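You operate a simulated robot arm through the tools that you are given. There is no shell and no other tool.

You run a simulated two-armed robot. Do the job below in one go: nothing can be reset, and whatever is moved stays where it is left.

TASK
Pack the camp stove into its box and shut the lid.
Fine: dial on OFF and all three legs folded before it goes in. Set down upright: camp stove.
Where things are to end (x, y in the base frame): camp stove within 30 mm of [730, -160].

Only the result counts: the job must be done as asked and must still hold three seconds after the hand-in. Knocking over, shifting, dropping, spilling or breaking anything else fails it. Lids that push on must go on centred and level and be pressed home; caps that screw on are set level and turned clockwise until they are tight.

THE ROBOT
Two 6-joint arms with two-finger grippers on one trunk that stands fixed in place. Base frame: the origin is at the foot of the trunk, x ahead of it, y to its left, z up; the work surface is at about z = 880. Readings come in mm, rad, newtons and seconds.
The left shoulder is at [30, 178, 1088], the right one opposite. With the tool pointing down near the work surface each hand reaches from about 500 to 820 mm from the base axis, measured 20 degrees to its own side. Payload 2.54 kg a hand.
Tool frame (each hand has its own): the origin (TCP) lies between the finger pads and is the grasp point; the fingertips stand 30 mm ahead of it; z points along the fingers, y is the line along which they close. Largest opening 116 mm; the body of the gripper starts 95 mm behind the TCP.
Orientation is told as [roll, pitch, yaw] about the base's x, y, z axes, in that order, counted from this pose: with the fingers straight down and closing along the base's y, the tool's x points along the base's -x, its y along +y and its z along -z.

THE INTERFACE
- The arms move only by the tool step_arm. It takes "left_targets", "right_targets" or both (then of equal length, played together; a hand with none holds still); each is one flat list of numbers, 7 for each row, row after row: the opening, from 0 (shut) to 1 (fully open), then the shift along the tool's x, y, z in units of 20 mm (1.0 is 20 mm), then the turn, a rotation vector about the tool's x, y, z in units of 6 degrees (1.0 is 6 degrees). In form: [gripper, x, y, z, wx, wy, wz, gripper, x, y, z, wx, wy, wz, ...]. A call has 1 to 20 rows; each row shifts and turns the commanded pose from where the row before left it, along the tool's axes as they then stand. A call with a number of a shift or a turn outside -1 to 1 is refused whole. Rows are played at 5 a second. More than 50 mm and 0.15 rad between two rows, or a gripper value outside its range, and nothing of the call is played. A pose out of reach is approached as far as the arm can. The call stops where the force on the tool passes 90 N (or 10 N more than at its start, if that is more) or the arm is blocked; 0.2 s more then pass. The fingers move at their own pace (about 153 mm/s each) and stop on an object; they squeeze with about 35 N. The grip force told is the motor's: it shows also when the fingers shut on nothing. Time passes only in rows, and 0.2 s behind the last, so rows that do not move let the fingers close. It gives the time, the measured TCP pose, the force on the tool (base axes), the opening and the grip force at its end, in the units of the frame above (readings bear some noise), with the torque about the TCP (base axes, N m) and any sound that the robot's microphone picked up, and new pictures: "show" is both (left out), scene, wrist or none (wrist: the cameras of the hands that moved).
- Cameras (640 x 400 px; columns grow to the right, rows downward): "scene" is now at [36.8, 7.5, 1825.5]; the picture's right is [0.07, -1.00, 0.00], its down [-0.73, -0.05, -0.68] and it looks along [0.68, 0.05, -0.73] (base axes); focal length 325 px, centre (320, 200). "left" rides on the left gripper at [69, 15, -122] in its tool frame; the picture's right is [-0.22, 0.98, 0.00], its down [-0.83, -0.18, -0.53] and it looks along [-0.52, -0.12, 0.85] (tool axes); focal length 251 px, centre (320, 200). "right" rides on the right gripper at [69, -15, -122] in its tool frame; the picture's right is [0.21, 0.98, 0.00], its down [-0.83, 0.18, -0.53] and it looks along [-0.52, 0.11, 0.85] (tool axes); focal length 251 px, centre (320, 200). There is no depth. A picture from a camera that has moved, and an enlarged one, comes with that camera's place and axes in the base frame and with its lens. The place of the scene camera against the robot may be out by one fixed shift of up to 25 mm in any direction.
- slide_trunk(by): slides the trunk up (or, below 0, down) by that many mm; the arms and the scene camera ride with it, the base frame stays. It gives what a move gives, with no picture.
- head_to(pan, tilt): turns the head with the scene camera to pan (to the left, within 2.496 rad either way) and tilt (down, from -0.506 to 1.204), counted from straight ahead of the robot. It gives what a move gives, and a new picture of the scene camera.
- inspect(camera, box): a new picture of the part [left, top, right, bottom] of that camera's present view, enlarged. No time passes.
- job_done(): hands the job in; it is judged then, once.

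Nothing tells you positions but the pictures and the camera data. Unless the task says otherwise, let go and move clear before handing in.

The tools are called as name(argument=value, ...) on one line, values as JSON. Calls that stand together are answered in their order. step_arm: Moves the arms, as the interface text tells. Its arguments: {"type":"object","properties":{"left_targets":{"type":"array","items":{"type":"number"}},"right_targets":{"type":"array","items":{"type":"number"}},"show":{"type":"string","enum":["both","scene","wrist","none"]}},"required":[]} The other tools are called the same way: slide_trunk (by) slides the trunk up or down; head_to (pan, tilt) turns the head that bears the scene camera; inspect (camera, box) takes an enlarged picture of a part of a camera's view; job_done () hands the job in.

At the start:

```text
time: 0.0
left_tcp_pos: [427.1, 242.8, 1443.8]
left_ee_rot: [0.001, 0.001, 0.001]
left_wrist_force: [-0.2, -0.1, 0.8]
left_torque: [-0.04, -0.01, -0.01]
left_gripper_width: 116.0
left_grip_force: 0.0
right_tcp_pos: [596.0, -156.8, 1484.8]
right_ee_rot: [-0.001, 0.0, 0.0]
right_wrist_force: [0.7, -0.1, 0.3]
right_torque: [-0.01, -0.02, -0.04]
right_gripper_width: 115.8
right_grip_force: 0.1
trunk travel left (down, up): [-300.0, 240.0]
head pan, tilt: [0.072, 0.824]
```

scene: 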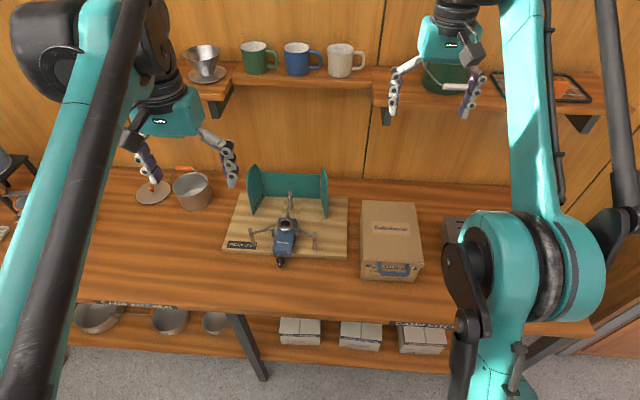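
right: 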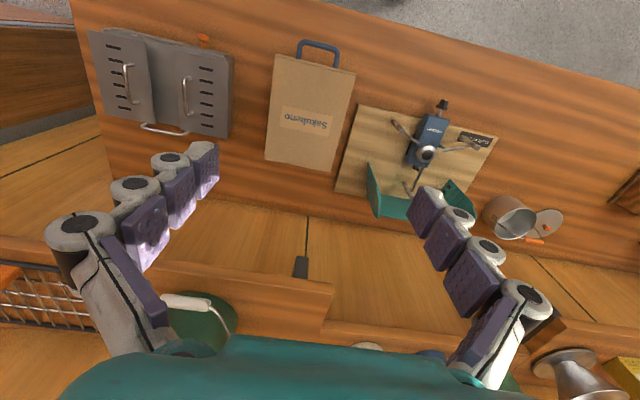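
left: 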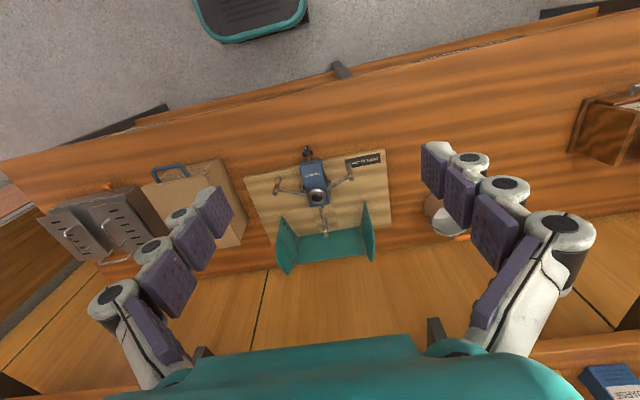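

I see a camp stove on a wooden board with a teal windscreen behind it, and a cardboard box with a handle to its right. I'll look closer before moving anything.

inspect(camera="scene", box=[210, 150, 370, 280])

inspect(camera="scene", box=[340, 180, 500, 300])

inspect(camera="right", box=[320, 80, 520, 220])

inspect(camera="right", box=[80, 20, 370, 190])

inspect(camera="left", box=[230, 130, 410, 280])

```text
3.08 times, centred on (290, 215) of scene
camera zoom: at [36.8, 7.5, 1825.5], right [0.07, -1.0, 0.0], down [-0.73, -0.05, -0.68], along [0.68, 0.05, -0.73], focal length 1000 px, centre (412, 154)
```

zoom: 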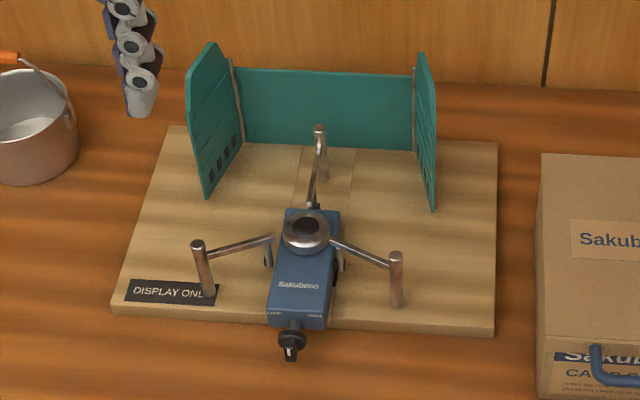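

```text
3.33 times, centred on (420, 240) of scene
camera zoom: at [36.8, 7.5, 1825.5], right [0.07, -1.0, 0.0], down [-0.73, -0.05, -0.68], along [0.68, 0.05, -0.73], focal length 1083 px, centre (-13, 67)
```

zoom: 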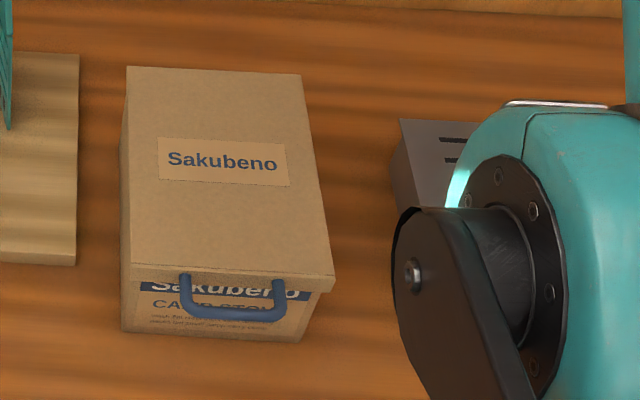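

```text
2.86 times, centred on (420, 150) of right
camera zoom: at [526.8, -171.9, 1607.0], right [-0.21, 0.98, 0.0], down [0.83, 0.18, 0.53], along [0.52, 0.11, -0.85], focal length 718 px, centre (34, 343)
```

zoom: 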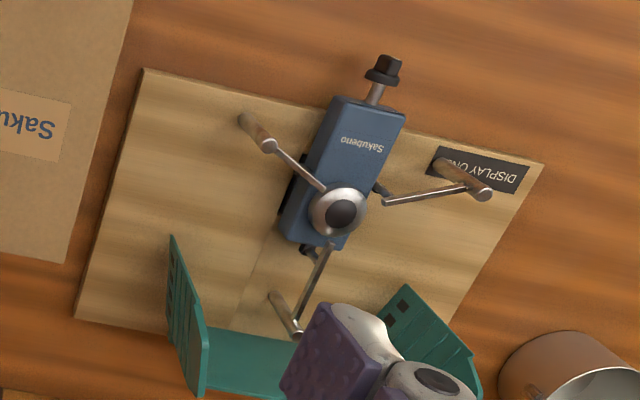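

```text
2.21 times, centred on (225, 105) of right
camera zoom: at [526.8, -171.9, 1607.0], right [-0.21, 0.98, 0.0], down [0.83, 0.18, 0.53], along [0.52, 0.11, -0.85], focal length 555 px, centre (530, 410)
```

zoom: 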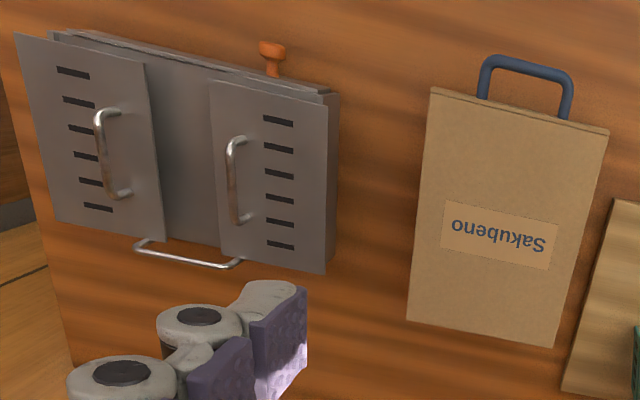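

```text
2.67 times, centred on (320, 205) of left
camera zoom: at [357.2, 257.3, 1566.1], right [0.22, 0.98, 0.0], down [0.83, -0.18, 0.53], along [0.52, -0.12, -0.85], focal length 670 px, centre (320, 187)
```

zoom: 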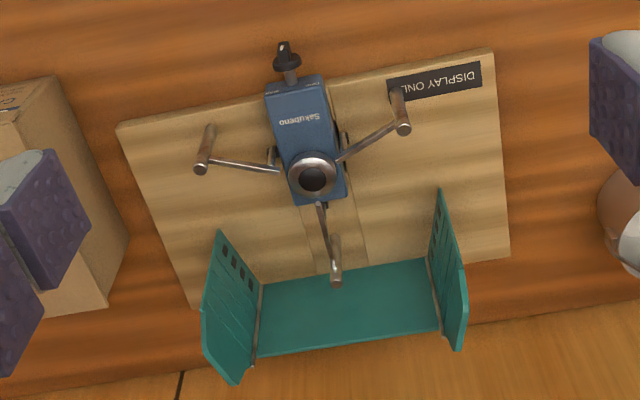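

The stove stands on the display board with its three legs spread and the dial towards me. The closed box is at about x 565–805, y −260…−86. I'll lower both hands partway, clear of everything, so the wrist cameras get close views.

step_arm(left_targets=[1, -0.463, -0.15, 0.95, 0, 0, 0, 1, -0.463, -0.15, 0.95, 0, 0, 0, 1, -0.463, -0.15, 0.95, 0, 0, 0, 1, -0.463, -0.15, 0.95, 0, 0, 0, 1, -0.463, -0.15, 0.95, 0, 0, 0, 1, -0.463, -0.15, 0.95, 0, 0, 0, 1, -0.463, -0.15, 0.95, 0, 0, 0, 1, -0.463, -0.15, 0.95, 0, 0, 0, 1, -0.463, -0.15, 0.95, 0, 0, 0, 1, -0.463, -0.15, 0.95, 0, 0, 0, 1, -0.463, -0.15, 0.95, 0, 0, 0, 1, -0.463, -0.15, 0.95, 0, 0, 0, 1, -0.463, -0.15, 0.95, 0, 0, 0, 1, -0.463, -0.15, 0.95, 0, 0, 0, 1, -0.463, -0.15, 0.95, 0, 0, 0, 1, -0.463, -0.15, 0.95, 0, 0, 0, 1, -0.463, -0.15, 0.95, 0, 0, 0, 1, -0.463, -0.15, 0.95, 0, 0, 0, 1, -0.463, -0.15, 0.95, 0, 0, 0], right_targets=[1, 0.234, -0.103, 0.816, 0, 0, 0, 1, 0.234, -0.103, 0.816, 0, 0, 0, 1, 0.234, -0.103, 0.816, 0, 0, 0, 1, 0.234, -0.103, 0.816, 0, 0, 0, 1, 0.234, -0.103, 0.816, 0, 0, 0, 1, 0.234, -0.103, 0.816, 0, 0, 0, 1, 0.234, -0.103, 0.816, 0, 0, 0, 1, 0.234, -0.103, 0.816, 0, 0, 0, 1, 0.234, -0.103, 0.816, 0, 0, 0, 1, 0.234, -0.103, 0.816, 0, 0, 0, 1, 0.234, -0.103, 0.816, 0, 0, 0, 1, 0.234, -0.103, 0.816, 0, 0, 0, 1, 0.234, -0.103, 0.816, 0, 0, 0, 1, 0.234, -0.103, 0.816, 0, 0, 0, 1, 0.234, -0.103, 0.816, 0, 0, 0, 1, 0.234, -0.103, 0.816, 0, 0, 0, 1, 0.234, -0.103, 0.816, 0, 0, 0, 1, 0.234, -0.103, 0.816, 0, 0, 0, 1, 0.234, -0.103, 0.816, 0, 0, 0])

```text
time: 4.0
left_tcp_pos: [604.3, 185.3, 1080.5]
left_ee_rot: [0.0, 0.0, 0.0]
left_wrist_force: [-1.1, 0.0, -0.1]
left_torque: [-0.02, 0.02, 0.01]
left_gripper_width: 115.9
left_grip_force: 0.1
right_tcp_pos: [509.8, -196.9, 1174.7]
right_ee_rot: [0.0, 0.003, 0.001]
right_wrist_force: [-0.4, -0.2, -0.1]
right_torque: [0.02, 0.05, 0.01]
right_gripper_width: 116.0
right_grip_force: 0.1
trunk travel left (down, up): [-300.0, 240.0]
head pan, tilt: [0.072, 0.824]
camera scene: at [38.3, 7.3, 1825.5], right [0.07, -1.0, 0.0], down [-0.73, -0.05, -0.68], along [0.68, 0.05, -0.73], focal length 325 px, centre (320, 200)
camera right: at [439.2, -211.4, 1296.2], right [-0.21, 0.98, 0.0], down [0.83, 0.18, 0.53], along [0.52, 0.11, -0.85], focal length 251 px, centre (320, 200)
camera left: at [534.9, 199.9, 1203.6], right [0.22, 0.98, 0.0], down [0.83, -0.18, 0.53], along [0.52, -0.11, -0.85], focal length 251 px, centre (320, 200)
```

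scene: 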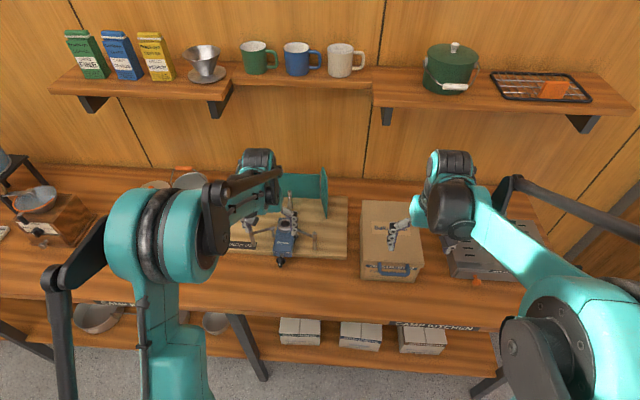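
right: 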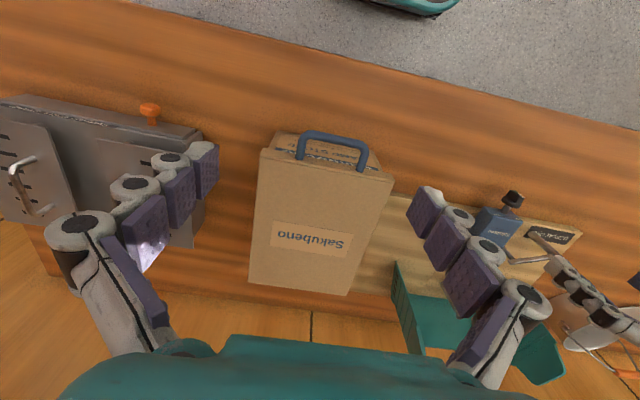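
left: 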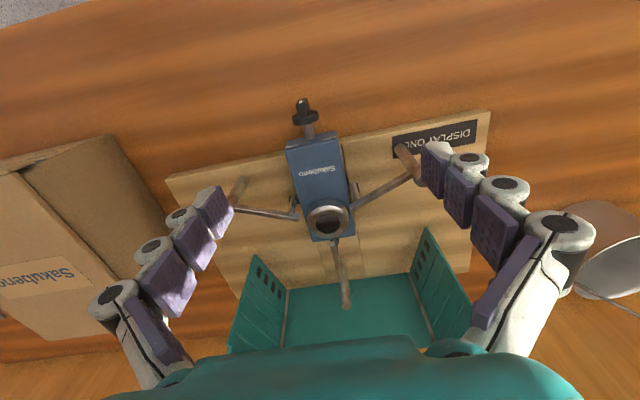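

inspect(camera="left", box=[220, 80, 440, 220])

inspect(camera="left", box=[270, 90, 360, 150])

inspect(camera="left", box=[220, 170, 440, 320])

inspect(camera="right", box=[240, 110, 400, 220])

inspect(camera="scene", box=[230, 170, 350, 270])

inspect(camera="scene", box=[340, 190, 440, 290])

```text
2.86 times, centred on (330, 150) of left
camera zoom: at [534.9, 199.9, 1203.6], right [0.22, 0.98, 0.0], down [0.83, -0.18, 0.53], along [0.52, -0.11, -0.85], focal length 718 px, centre (291, 343)
```

zoom: 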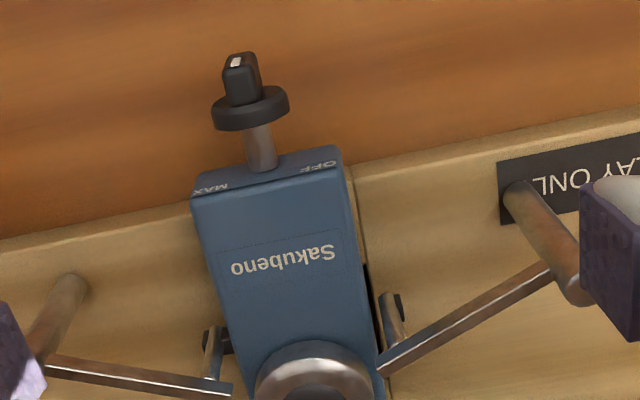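

```text
6.67 times, centred on (315, 120) of left
camera zoom: at [534.9, 199.9, 1203.6], right [0.22, 0.98, 0.0], down [0.83, -0.18, 0.53], along [0.52, -0.11, -0.85], focal length 1676 px, centre (353, 733)
```

zoom: 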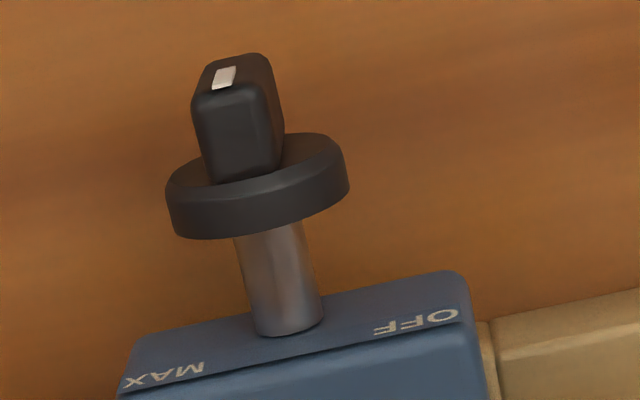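

```text
2.67 times, centred on (330, 245) of left
camera zoom: at [534.9, 199.9, 1203.6], right [0.22, 0.98, 0.0], down [0.83, -0.18, 0.53], along [0.52, -0.11, -0.85], focal length 670 px, centre (293, 80)
```

zoom: 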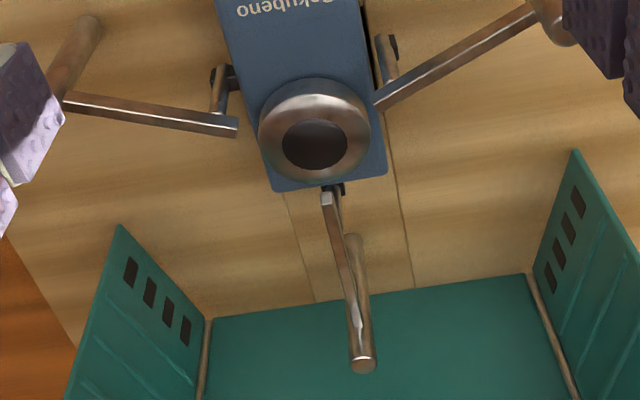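

```text
3.64 times, centred on (320, 165) of right
camera zoom: at [439.2, -211.4, 1296.2], right [-0.21, 0.98, 0.0], down [0.83, 0.18, 0.53], along [0.52, 0.11, -0.85], focal length 914 px, centre (320, 327)
```

zoom: 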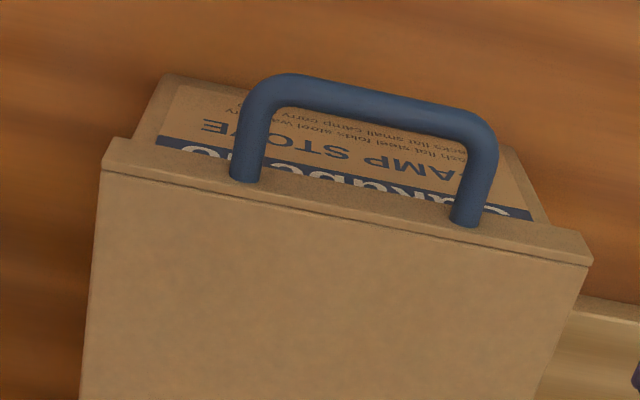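

```text
4.00 times, centred on (290, 220) of scene
camera zoom: at [38.3, 7.3, 1825.5], right [0.07, -1.0, 0.0], down [-0.73, -0.05, -0.68], along [0.68, 0.05, -0.73], focal length 1300 px, centre (440, 120)
```

zoom: 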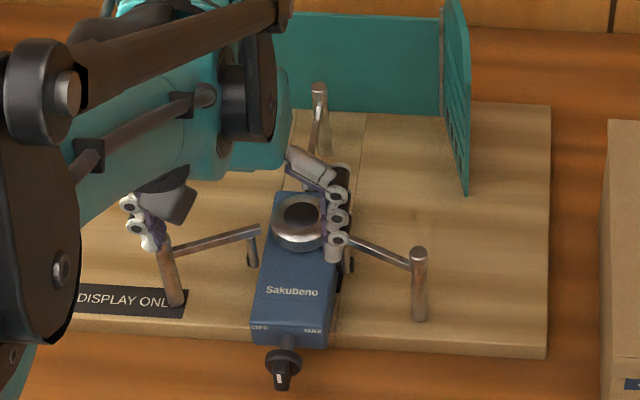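

```text
4.00 times, centred on (390, 240) of scene
camera zoom: at [38.3, 7.3, 1825.5], right [0.07, -1.0, 0.0], down [-0.73, -0.05, -0.68], along [0.68, 0.05, -0.73], focal length 1300 px, centre (40, 40)
```

zoom: 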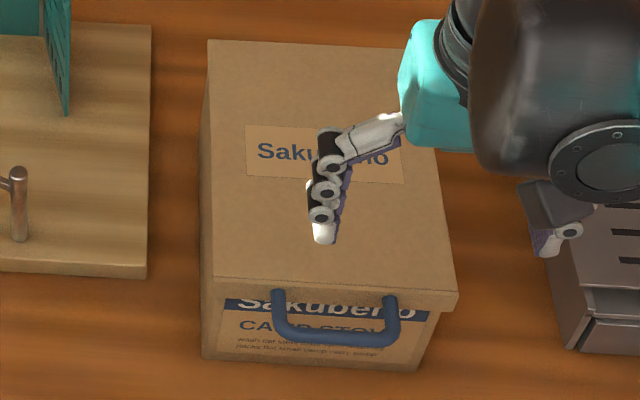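

The dial sits on a shaft at the stove's front, with OFF marked on the +y side and MAX on the −y side, and three jointed legs are spread out. I'll pull the left hand back and pitch it to get a low front view of the dial and leg hinges.

step_arm(left_targets=[1, 0.84, 0, 0, 0, 0, 0, 1, 0.84, 0, 0, 0, 0, 0, 1, 0.84, 0, 0, 0, 0, 0, 1, 0.84, 0, 0, 0, 0, 0, 1, 0.84, 0, 0, 0, 0, 0, 1, 0, 0, 0, 0, -1, 0, 1, 0, 0, 0, 0, -1, 0, 1, 0, 0, 0, 0, -1, 0, 1, 0, 0, 0, 0, -1, 0, 1, 0, 0, 0, 0, -1, 0, 1, 0, 0, 0, 0, -1, 0, 1, 0, 0, 0, 0, -1, 0, 1, 0.669, 0, 0.743, 0, 0, 0, 1, 0.669, 0, 0.743, 0, 0, 0, 1, 0.669, 0, 0.743, 0, 0, 0, 1, 0.669, 0, 0.743, 0, 0, 0, 1, 0.669, 0, 0.743, 0, 0, 0], show="both")

inspect(camera="left", box=[220, 100, 440, 250])

```text
time: 7.6
left_tcp_pos: [557.5, 186.2, 1050.5]
left_ee_rot: [-0.001, -0.731, -0.001]
left_wrist_force: [-0.2, -0.2, -0.2]
left_torque: [-0.02, -0.03, 0.0]
left_gripper_width: 115.8
left_grip_force: 0.0
left hand out of reach, approached as far as the arm can: row 13, 14, 15, 16, 17
right_tcp_pos: [507.1, -196.3, 1175.2]
right_ee_rot: [0.001, -0.002, -0.001]
right_wrist_force: [0.0, -0.3, 0.4]
right_torque: [0.01, 0.02, 0.01]
right_gripper_width: 116.1
right_grip_force: 0.0
trunk travel left (down, up): [-300.0, 240.0]
head pan, tilt: [0.072, 0.824]
camera scene: at [37.5, 7.6, 1825.5], right [0.07, -1.0, 0.0], down [-0.73, -0.05, -0.68], along [0.68, 0.05, -0.73], focal length 325 px, centre (320, 200)
camera left: at [424.8, 202.3, 1095.7], right [0.16, 0.98, 0.14], down [0.26, -0.18, 0.95], along [0.95, -0.12, -0.28], focal length 251 px, centre (320, 200)
```

scene: 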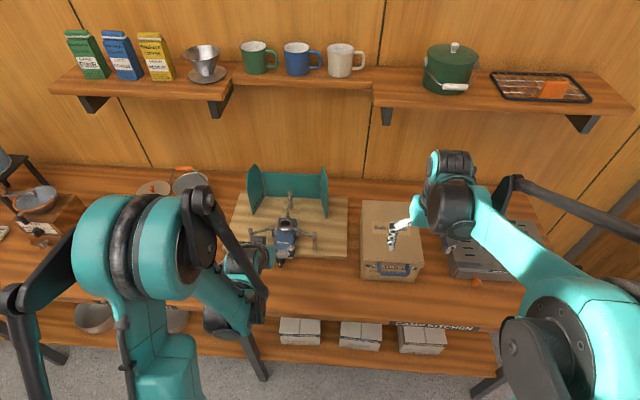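
left: 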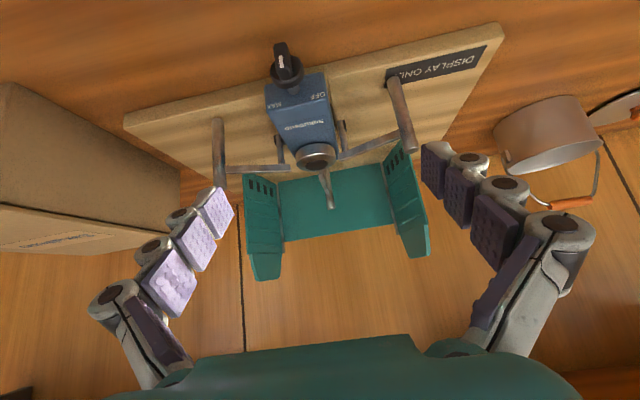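

```text
2.67 times, centred on (330, 175) of left
camera zoom: at [424.8, 202.3, 1095.7], right [0.16, 0.98, 0.14], down [0.26, -0.18, 0.95], along [0.95, -0.12, -0.28], focal length 670 px, centre (293, 267)
```

zoom: 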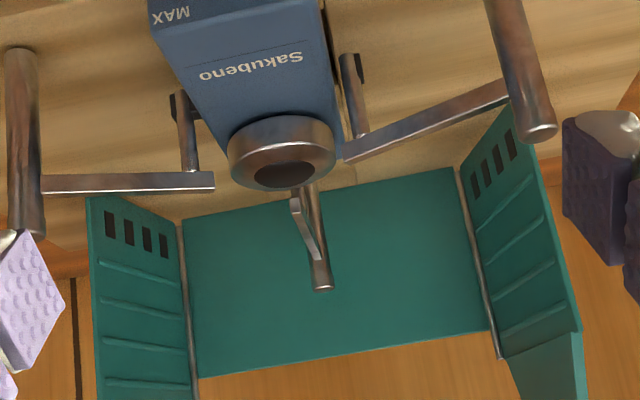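

inspect(camera="left", box=[255, 35, 345, 115])

inspect(camera="left", box=[200, 100, 320, 220])

inspect(camera="left", box=[300, 60, 430, 220])

inspect(camera="scene", box=[230, 180, 340, 280])

```text
5.00 times, centred on (300, 75) of left
camera zoom: at [424.8, 202.3, 1095.7], right [0.16, 0.98, 0.14], down [0.26, -0.18, 0.95], along [0.95, -0.12, -0.28], focal length 1257 px, centre (420, 825)
```

zoom: 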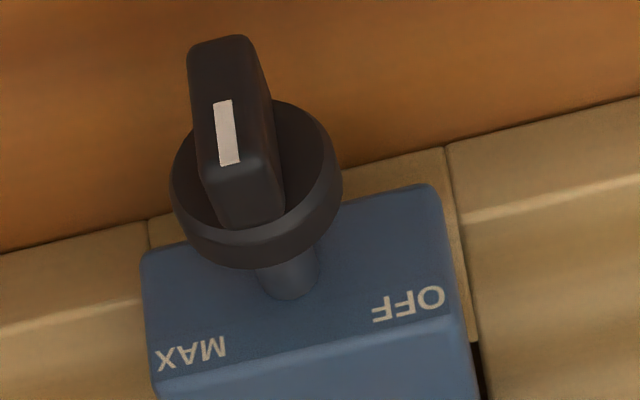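

```text
3.33 times, centred on (260, 160) of left
camera zoom: at [424.8, 202.3, 1095.7], right [0.16, 0.98, 0.14], down [0.26, -0.18, 0.95], along [0.95, -0.12, -0.28], focal length 838 px, centre (520, 333)
```

zoom: 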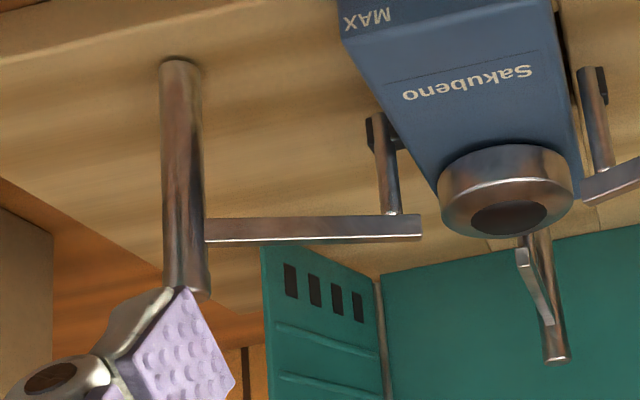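

```text
2.50 times, centred on (365, 140) of left
camera zoom: at [424.8, 202.3, 1095.7], right [0.16, 0.98, 0.14], down [0.26, -0.18, 0.95], along [0.95, -0.12, -0.28], focal length 629 px, centre (208, 350)
```

zoom: 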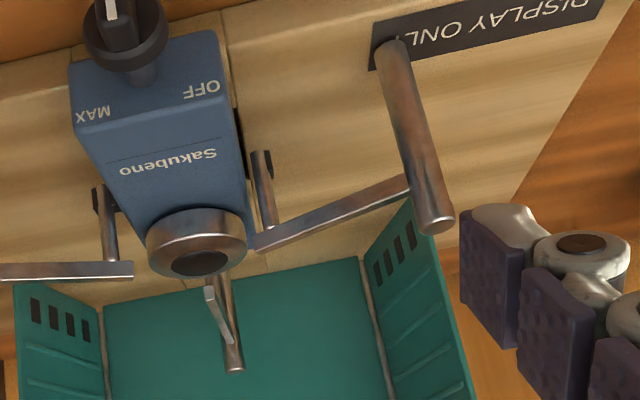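

```text
4.00 times, centred on (285, 230) of scene
camera zoom: at [37.5, 7.6, 1825.5], right [0.07, -1.0, 0.0], down [-0.73, -0.05, -0.68], along [0.68, 0.05, -0.73], focal length 1300 px, centre (460, 80)
```

zoom: 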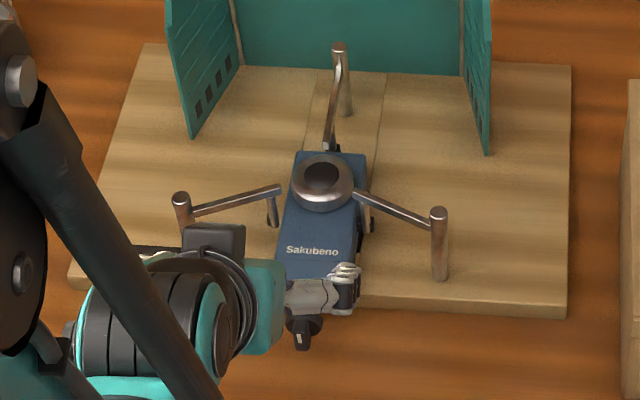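

The stove body spans about x 623–754, y 141–201, top z 943, with the burner at (717, 170) and the dial pointing straight up at (582–600, 169, 923). The box lid top is at z≈1001, x 575–807, y −257…−80, with a loop handle on its front edge. I'll read the box text and look at the shelf and hinge region before opening it.

inspect(camera="right", box=[270, 125, 370, 175])

inspect(camera="right", box=[230, 140, 400, 320])

inspect(camera="scene", box=[350, 190, 440, 290])

inspect(camera="scene", box=[270, 310, 460, 360])

```text
6.40 times, centred on (320, 150) of right
camera zoom: at [438.7, -211.0, 1296.7], right [-0.21, 0.98, 0.0], down [0.83, 0.18, 0.53], along [0.52, 0.11, -0.85], focal length 1609 px, centre (320, 520)
```

zoom: 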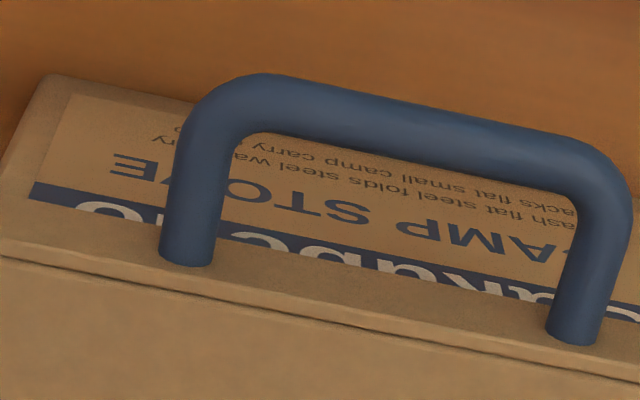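

```text
2.22 times, centred on (315, 230) of right
camera zoom: at [438.7, -211.0, 1296.7], right [-0.21, 0.98, 0.0], down [0.83, 0.18, 0.53], along [0.52, 0.11, -0.85], focal length 559 px, centre (331, 133)
```

zoom: 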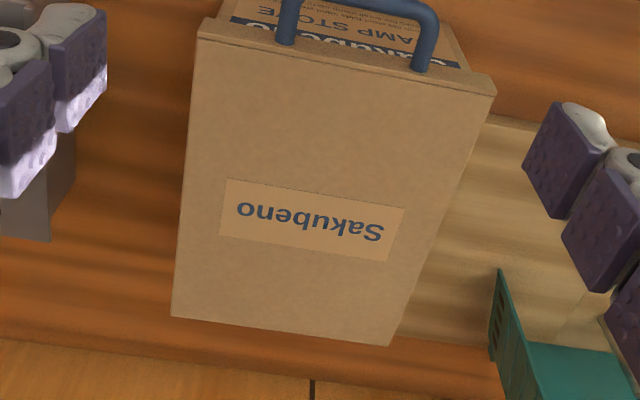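

```text
4.00 times, centred on (395, 240) of scene
camera zoom: at [37.5, 7.6, 1825.5], right [0.07, -1.0, 0.0], down [-0.73, -0.05, -0.68], along [0.68, 0.05, -0.73], focal length 1300 px, centre (20, 40)
```

zoom: 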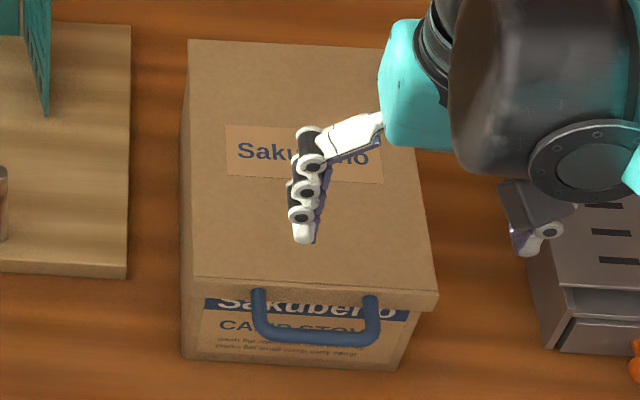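

```text
3.37 times, centred on (365, 335) of scene
camera zoom: at [37.5, 7.6, 1825.5], right [0.07, -1.0, 0.0], down [-0.73, -0.05, -0.68], along [0.68, 0.05, -0.73], focal length 1095 px, centre (168, -255)
```

zoom: 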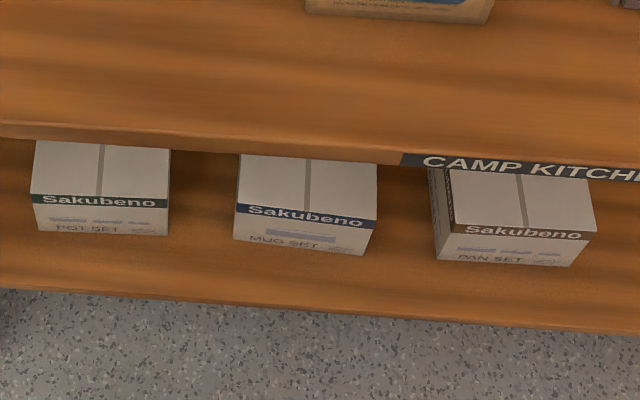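

The lid looks hinged at the rear and its handle bar lies along y at about (534, −170, 988). I'll yaw the right hand 90° so the fingers can straddle the bar from above, then check.

step_arm(right_targets=[1, 0, 0, 0, 0, 0, -1, 1, 0, 0, 0, 0, 0, -1, 1, 0, 0, 0, 0, 0, -1, 1, 0, 0, 0, 0, 0, -1, 1, 0, 0, 0, 0, 0, -1, 1, 0, 0, 0, 0, 0, -1, 1, 0, 0, 0, 0, 0, -1, 1, 0, 0, 0, 0, 0, -1, 1, 0, 0, 0, 0, 0, -1, 1, 0, 0, 0, 0, 0, -1, 0.35, 0, 0, 0, 0, 0, -1, 0.35, 0, 0, 0, 0, 0, -1, 0.35, 0, 0, 0, 0, 0, -1, 0.35, 0, 0, 0, 0, 0, -1, 0.35, 0, 0, 0, 0, 0, -1, 0.35, -0.65, -0.675, 0.5, 0, 0, 0, 0.35, -0.65, -0.675, 0.5, 0, 0, 0, 0.35, 0, 0, 1, 0, 0, 0, 0.35, 0, 0, 1, 0, 0, 0])

```text
time: 11.6
left_tcp_pos: [558.4, 187.7, 1048.8]
left_ee_rot: [0.0, -0.732, -0.001]
left_wrist_force: [-0.2, -0.6, -0.8]
left_torque: [0.04, 0.01, -0.01]
left_gripper_width: 116.4
left_grip_force: 0.1
right_tcp_pos: [534.7, -170.6, 1114.3]
right_ee_rot: [-0.001, -0.002, 1.571]
right_wrist_force: [0.1, -0.3, 0.2]
right_torque: [0.02, -0.01, 0.0]
right_gripper_width: 40.8
right_grip_force: 0.0
trunk travel left (down, up): [-300.0, 240.0]
head pan, tilt: [0.072, 0.824]
camera scene: at [37.8, 7.6, 1825.5], right [0.07, -1.0, 0.0], down [-0.73, -0.05, -0.68], along [0.68, 0.05, -0.73], focal length 325 px, centre (320, 200)
camera right: at [549.8, -239.8, 1237.2], right [-0.98, -0.21, 0.0], down [-0.18, 0.83, 0.53], along [-0.11, 0.52, -0.85], focal length 251 px, centre (320, 200)
```

scene: 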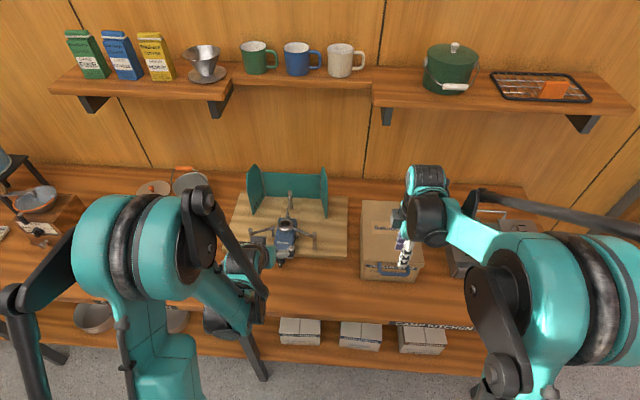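
right: 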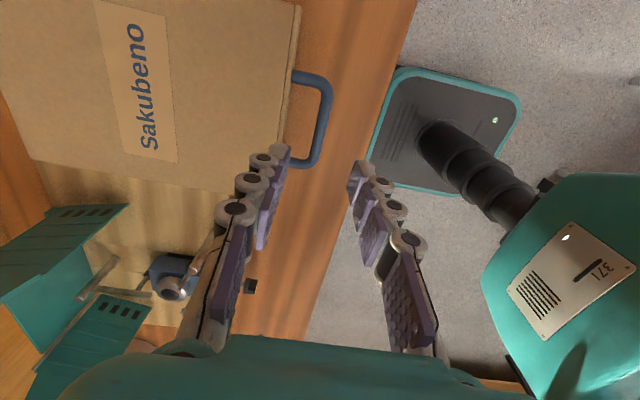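

inspect(camera="right", box=[260, 50, 380, 190])

```text
2.86 times, centred on (320, 120) of right
camera zoom: at [549.8, -239.8, 1237.2], right [-0.98, -0.21, 0.0], down [-0.18, 0.83, 0.53], along [-0.11, 0.52, -0.85], focal length 718 px, centre (320, 429)
```

zoom: 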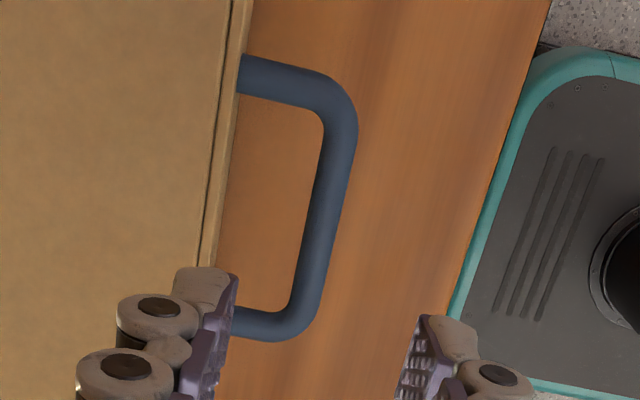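

The bar is at x≈533 under the hand, and the lip is at x≈570, so the inner finger clears it with a slightly narrower opening. I'll descend to z≈1000 and close on the bar.

step_arm(right_targets=[0.3, 0, 0.08, 0.95, 0, 0, 0, 0.3, 0, 0, 0.95, 0, 0, 0, 0.3, 0, 0, 0.95, 0, 0, 0, 0.3, 0, 0, 0.95, 0, 0, 0, 0.3, 0, 0, 0.95, 0, 0, 0, 0.3, 0, 0, 0.95, 0, 0, 0, 0, 0, 0, 0, 0, 0, 0, 0, 0, 0, 0, 0, 0, 0, 0, 0, 0, 0, 0, 0, 0])

```text
time: 13.6
left_tcp_pos: [559.9, 187.2, 1049.2]
left_ee_rot: [0.002, -0.731, 0.0]
left_wrist_force: [0.1, 0.3, 0.7]
left_torque: [0.02, 0.02, -0.03]
left_gripper_width: 116.0
left_grip_force: 0.0
right_tcp_pos: [535.3, -169.7, 1000.3]
right_ee_rot: [0.001, 0.001, 1.57]
right_wrist_force: [20.9, -0.7, 5.5]
right_torque: [-0.09, -0.1, 0.64]
right_gripper_width: 9.1
right_grip_force: 37.3
trunk travel left (down, up): [-300.0, 240.0]
head pan, tilt: [0.072, 0.824]
camera scene: at [40.1, 7.3, 1825.5], right [0.07, -1.0, 0.0], down [-0.73, -0.05, -0.68], along [0.68, 0.05, -0.73], focal length 325 px, centre (320, 200)
camera right: at [549.9, -239.3, 1122.7], right [-0.98, -0.21, 0.0], down [-0.18, 0.83, 0.53], along [-0.11, 0.52, -0.85], focal length 251 px, centre (320, 200)
```

scene: 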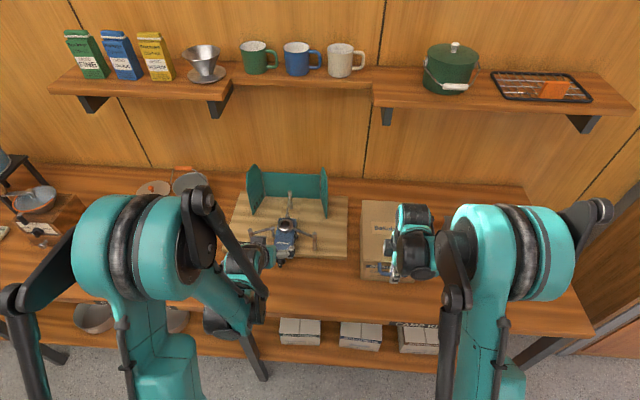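
right: 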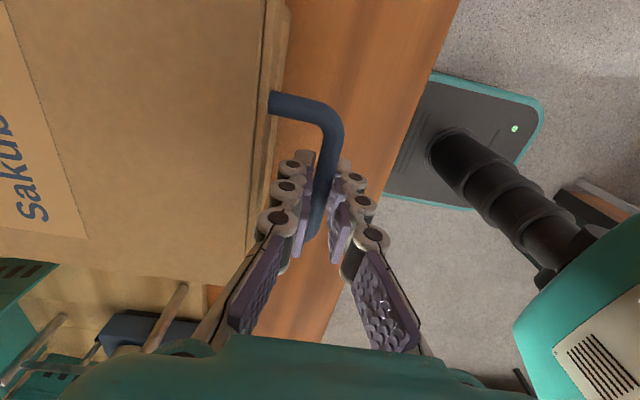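

The bar is gripped at 9 mm wide, with about 21 N of sideways pull. I'll ease that by 2 mm and then start lifting in small monitored steps.

step_arm(right_targets=[0, 0, -0.1, 0, 0, 0, 0, 0, 0, 0, 0, 0, 0, 0], show="none")

```text
time: 14.2
left_tcp_pos: [559.1, 188.0, 1049.9]
left_ee_rot: [-0.001, -0.729, -0.002]
left_wrist_force: [-0.1, 0.0, -0.1]
left_torque: [0.0, -0.04, 0.01]
left_gripper_width: 115.7
left_grip_force: 0.0
right_tcp_pos: [535.2, -170.3, 1001.7]
right_ee_rot: [0.001, 0.0, 1.571]
right_wrist_force: [14.3, 0.3, 3.5]
right_torque: [-0.13, -0.11, 0.6]
right_gripper_width: 9.5
right_grip_force: 36.7
trunk travel left (down, up): [-300.0, 240.0]
head pan, tilt: [0.072, 0.824]
```

step_arm(right_targets=[0, 0, -0.2, 0, 0, 0, 0, 0, 0, 0, -0.5, 0, 0, 0, 0, -0.03, -0.5, 0, 0, 0, 0, 0, -0.04, -0.5, 0, 0, 0, 0, 0, 0, 0, 0, 0], show="scene")

```text
refused: targets must hold 7 numbers for each row
```

step_arm(right_targets=[0, 0, -0.2, 0, 0, 0, 0, 0, 0, 0, -0.5, 0, 0, 0, 0, 0, -0.03, -0.5, 0, 0, 0, 0, 0, -0.04, -0.5, 0, 0, 0, 0, 0, 0, 0, 0, 0, 0], show="both")

```text
time: 15.4
left_tcp_pos: [554.5, 188.5, 1052.0]
left_ee_rot: [0.0, -0.731, 0.0]
left_wrist_force: [0.6, -0.4, -0.6]
left_torque: [0.0, -0.03, 0.01]
left_gripper_width: 116.0
left_grip_force: 0.0
right_tcp_pos: [537.2, -170.9, 1032.5]
right_ee_rot: [0.0, 0.0, 1.57]
right_wrist_force: [-22.9, 4.7, 1.3]
right_torque: [0.53, 0.1, 0.59]
right_gripper_width: 9.6
right_grip_force: 37.1
trunk travel left (down, up): [-300.0, 240.0]
head pan, tilt: [0.072, 0.824]
camera scene: at [32.4, 8.3, 1825.7], right [0.07, -1.0, 0.0], down [-0.73, -0.05, -0.68], along [0.68, 0.05, -0.73], focal length 325 px, centre (320, 200)
camera right: at [551.1, -239.3, 1155.0], right [-0.98, -0.21, 0.0], down [-0.18, 0.83, 0.53], along [-0.11, 0.52, -0.85], focal length 251 px, centre (320, 200)
```

scene: 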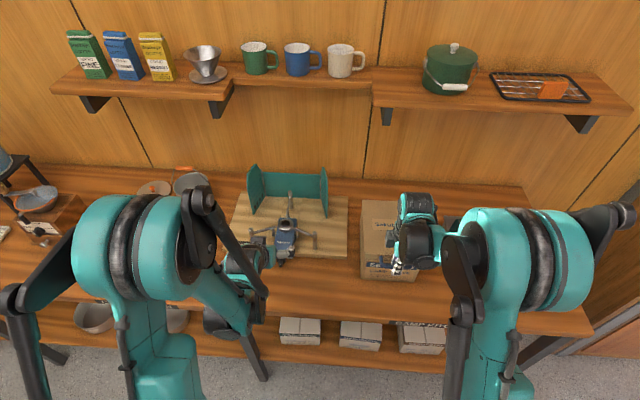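
right: 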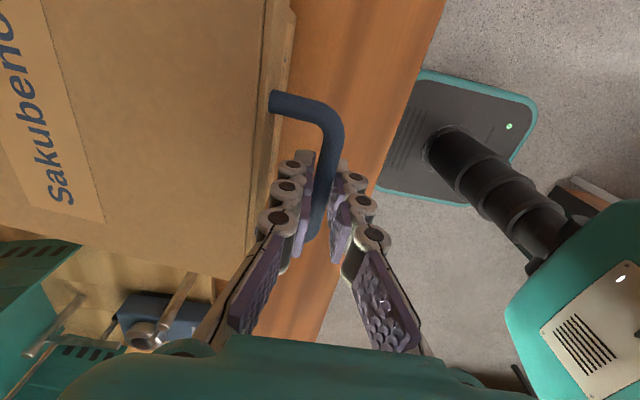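

step_arm(right_targets=[0, 0, 0.15, 0, 0, 0, 0, 0, -0.08, -0.54, 0, 0, 0, 0, -0.1, -0.54, 0, 0, 0, 0, -0.12, -0.54, 0, 0, 0, 0, 0, 0, 0, 0, 0], show="none")

```text
refused: targets must hold 7 numbers for each row
```

step_arm(right_targets=[0, 0, 0.15, 0, 0, 0, 0, 0, 0, -0.08, -0.54, 0, 0, 0, 0, 0, -0.1, -0.54, 0, 0, 0, 0, 0, -0.12, -0.54, 0, 0, 0, 0, 0, 0, 0, 0, 0, 0], show="none")

```text
time: 16.6
left_tcp_pos: [556.2, 188.7, 1049.8]
left_ee_rot: [-0.003, -0.734, 0.001]
left_wrist_force: [0.3, 0.4, -0.8]
left_torque: [-0.03, 0.03, -0.02]
left_gripper_width: 115.5
left_grip_force: 0.2
right_tcp_pos: [541.7, -169.6, 1064.5]
right_ee_rot: [-0.002, 0.002, 1.57]
right_wrist_force: [-10.0, 6.2, 1.6]
right_torque: [0.03, 0.08, 0.56]
right_gripper_width: 9.2
right_grip_force: 36.1
trunk travel left (down, up): [-300.0, 240.0]
head pan, tilt: [0.072, 0.824]
```

step_arm(right_targets=[0, 0, -0.2, -0.8, 0, 0, 0, 0, 0, -0.25, -0.78, 0, 0, 0, 0, 0, -0.3, -0.76, 0, 0, 0, 0, 0, -0.35, -0.73, 0, 0, 0, 0, 0, 0, 0, 0, 0, 0], show="both")

```text
time: 17.8
left_tcp_pos: [556.4, 188.2, 1049.8]
left_ee_rot: [0.001, -0.732, 0.0]
left_wrist_force: [-0.3, -1.5, 0.1]
left_torque: [-0.03, 0.0, 0.02]
left_gripper_width: 115.9
left_grip_force: 0.0
right_tcp_pos: [562.2, -169.8, 1126.2]
right_ee_rot: [-0.001, 0.001, 1.568]
right_wrist_force: [-10.5, 3.3, 4.1]
right_torque: [-0.02, 0.11, 0.42]
right_gripper_width: 10.0
right_grip_force: 36.8
trunk travel left (down, up): [-300.0, 240.0]
head pan, tilt: [0.072, 0.824]
camera scene: at [34.4, 8.3, 1825.6], right [0.07, -1.0, 0.0], down [-0.73, -0.05, -0.68], along [0.68, 0.05, -0.73], focal length 325 px, centre (320, 200)
camera right: at [578.4, -239.4, 1248.3], right [-0.98, -0.21, 0.0], down [-0.18, 0.83, 0.53], along [-0.11, 0.52, -0.85], focal length 251 px, centre (320, 200)
```

scene: 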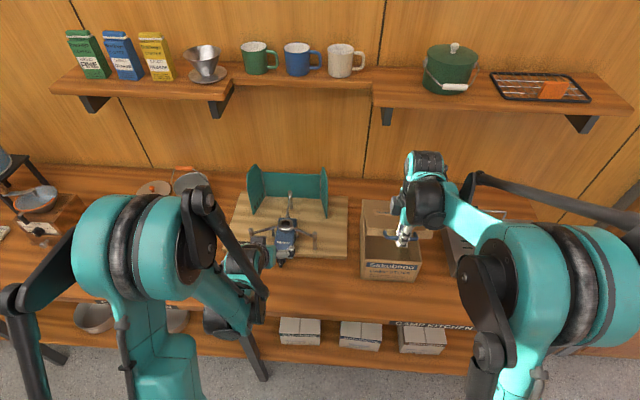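
right: 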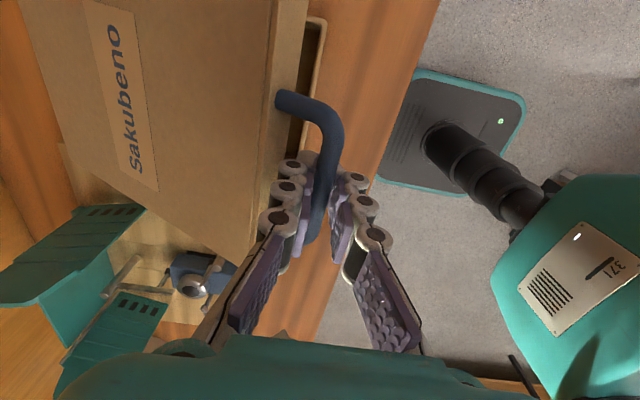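

step_arm(right_targets=[0, 0, -0.35, -0.83, 0, 0, 0, 0, 0, -0.48, -0.8, 0, 0, 0, 0, 0, -0.53, -0.77, 0, 0, 0, 0, 0, -0.58, -0.74, 0, 0, 0, 0, 0, 0, 0, 0, 0, 0], show="none")

step_arm(right_targets=[0, 0, -0.61, -0.71, 0, 0, 0, 0, 0, -0.68, -0.66, 0, 0, 0, 0, 0, -0.72, -0.62, 0, 0, 0, 0, 0, -0.76, -0.57, 0, 0, 0, 0, 0, 0, 0, 0, 0, 0], show="both")

```text
time: 19.0
left_tcp_pos: [559.7, 187.7, 1048.7]
left_ee_rot: [0.001, -0.729, 0.001]
left_wrist_force: [-0.6, 0.4, 0.2]
left_torque: [-0.02, -0.01, -0.01]
left_gripper_width: 116.2
left_grip_force: 0.1
right_tcp_pos: [606.5, -170.2, 1186.2]
right_ee_rot: [0.003, -0.001, 1.571]
right_wrist_force: [12.1, 3.7, -11.5]
right_torque: [0.08, 0.16, 0.33]
right_gripper_width: 9.9
right_grip_force: 35.6
trunk travel left (down, up): [-300.0, 240.0]
head pan, tilt: [0.072, 0.824]
```

```text
time: 20.2
left_tcp_pos: [561.2, 187.9, 1048.7]
left_ee_rot: [-0.001, -0.727, 0.001]
left_wrist_force: [0.5, -0.5, 0.2]
left_torque: [0.01, 0.02, 0.03]
left_gripper_width: 115.9
left_grip_force: 0.1
right_tcp_pos: [662.9, -170.6, 1236.7]
right_ee_rot: [0.004, 0.0, 1.57]
right_wrist_force: [12.7, 7.4, -21.5]
right_torque: [0.4, 0.09, 0.17]
right_gripper_width: 9.2
right_grip_force: 36.6
trunk travel left (down, up): [-300.0, 240.0]
head pan, tilt: [0.072, 0.824]
camera scene: at [42.5, 8.4, 1825.3], right [0.07, -1.0, 0.0], down [-0.73, -0.05, -0.68], along [0.68, 0.05, -0.74], focal length 325 px, centre (320, 200)
camera right: at [678.5, -239.6, 1358.9], right [-0.98, -0.21, 0.0], down [-0.18, 0.83, 0.53], along [-0.12, 0.52, -0.85], focal length 251 px, centre (320, 200)
```

scene: 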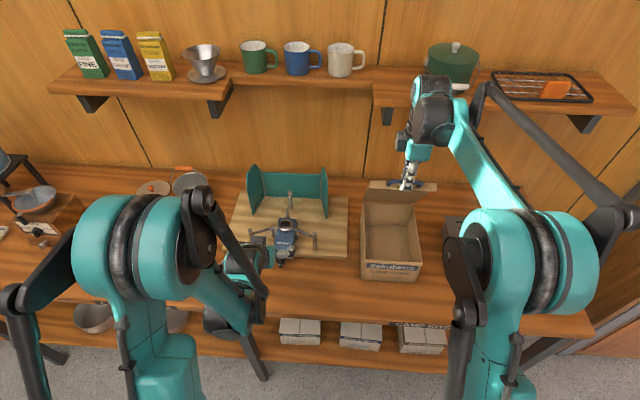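
right: 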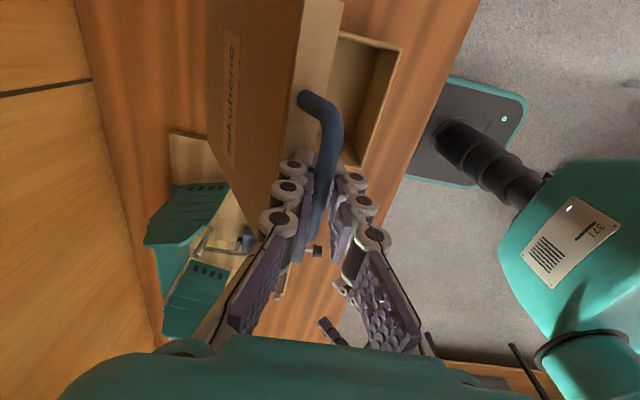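

The lid is about 58° open and the box looks undisturbed. The hand is heading towards the shelf above, so for the rest of the arc I'll lean its body back towards me while following the lid.

step_arm(right_targets=[0, 0, -0.775, -0.245, 1, 0, 0, 0, 0, -0.83, -0.325, 1, 0, 0, 0, 0, -0.873, -0.165, 1, 0, 0, 0, 0, -0.88, 0, 1, 0, 0, 0, 0, 0, 0, 0, 0, 0], show="both")

```text
time: 21.4
left_tcp_pos: [558.2, 187.4, 1051.6]
left_ee_rot: [0.0, -0.732, -0.002]
left_wrist_force: [-0.5, 0.2, -0.4]
left_torque: [-0.01, 0.01, 0.01]
left_gripper_width: 115.8
left_grip_force: 0.0
right_tcp_pos: [722.7, -171.9, 1263.5]
right_ee_rot: [-0.421, 0.002, 1.57]
right_wrist_force: [-0.1, 0.1, -0.5]
right_torque: [-0.01, 0.08, -0.33]
right_gripper_width: 9.6
right_grip_force: 36.5
trunk travel left (down, up): [-300.0, 240.0]
head pan, tilt: [0.072, 0.824]
camera scene: at [36.9, 7.4, 1825.6], right [0.07, -1.0, 0.0], down [-0.73, -0.05, -0.68], along [0.68, 0.05, -0.73], focal length 325 px, centre (320, 200)
camera right: at [687.0, -240.0, 1382.2], right [-0.89, -0.21, -0.4], down [-0.38, 0.83, 0.41], along [0.24, 0.52, -0.82], focal length 251 px, centre (320, 200)
```

scene: 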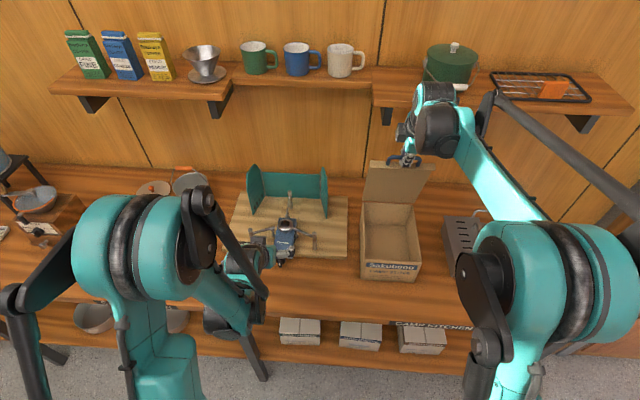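
right: 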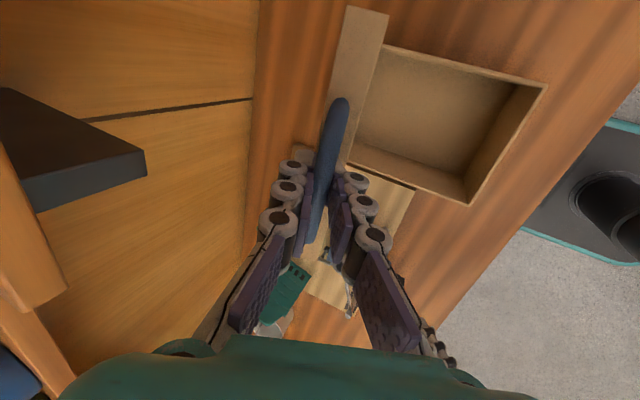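

The lid is about 73° open with no load on the hand, and the box inside looks empty. The shelf's front edge is near x 844, z 1340, so I'll keep leaning the hand back as I bring the lid past vertical.

step_arm(right_targets=[0, 0, -0.88, 0.151, 1, 0, 0, 0, 0, -0.845, 0.315, 1, 0, 0, 0, 0, -0.765, 0.47, 1, 0, 0, 0, 0, 0, 0, 0, 0, 0], show="both")

```text
time: 22.4
left_tcp_pos: [556.5, 186.4, 1051.6]
left_ee_rot: [-0.001, -0.731, -0.004]
left_wrist_force: [0.5, -0.5, -0.4]
left_torque: [-0.02, -0.03, -0.02]
left_gripper_width: 115.8
left_grip_force: 0.1
right_tcp_pos: [776.3, -172.1, 1274.3]
right_ee_rot: [-0.736, -0.001, 1.571]
right_wrist_force: [-1.0, -2.6, 5.5]
right_torque: [0.33, 0.04, -0.25]
right_gripper_width: 9.9
right_grip_force: 36.0
trunk travel left (down, up): [-300.0, 240.0]
head pan, tilt: [0.072, 0.824]
camera scene: at [35.9, 7.2, 1825.6], right [0.07, -1.0, 0.0], down [-0.73, -0.05, -0.68], along [0.68, 0.05, -0.73], focal length 325 px, centre (320, 200)
camera right: at [705.0, -240.1, 1374.8], right [-0.72, -0.21, -0.66], down [-0.49, 0.83, 0.27], along [0.48, 0.52, -0.7], focal length 251 px, centre (320, 200)
```

scene: 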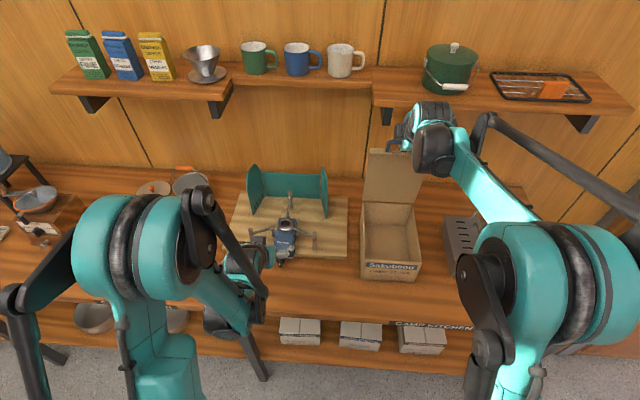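
right: 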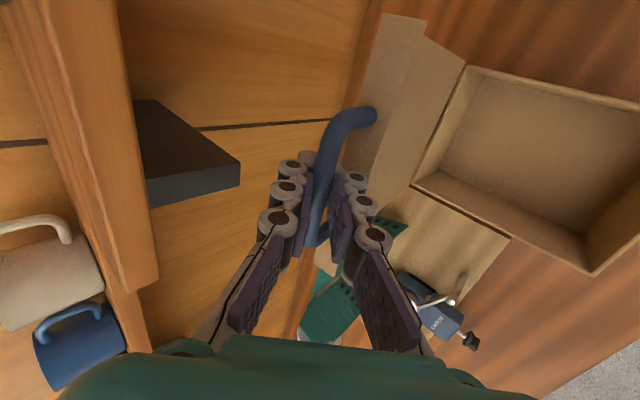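

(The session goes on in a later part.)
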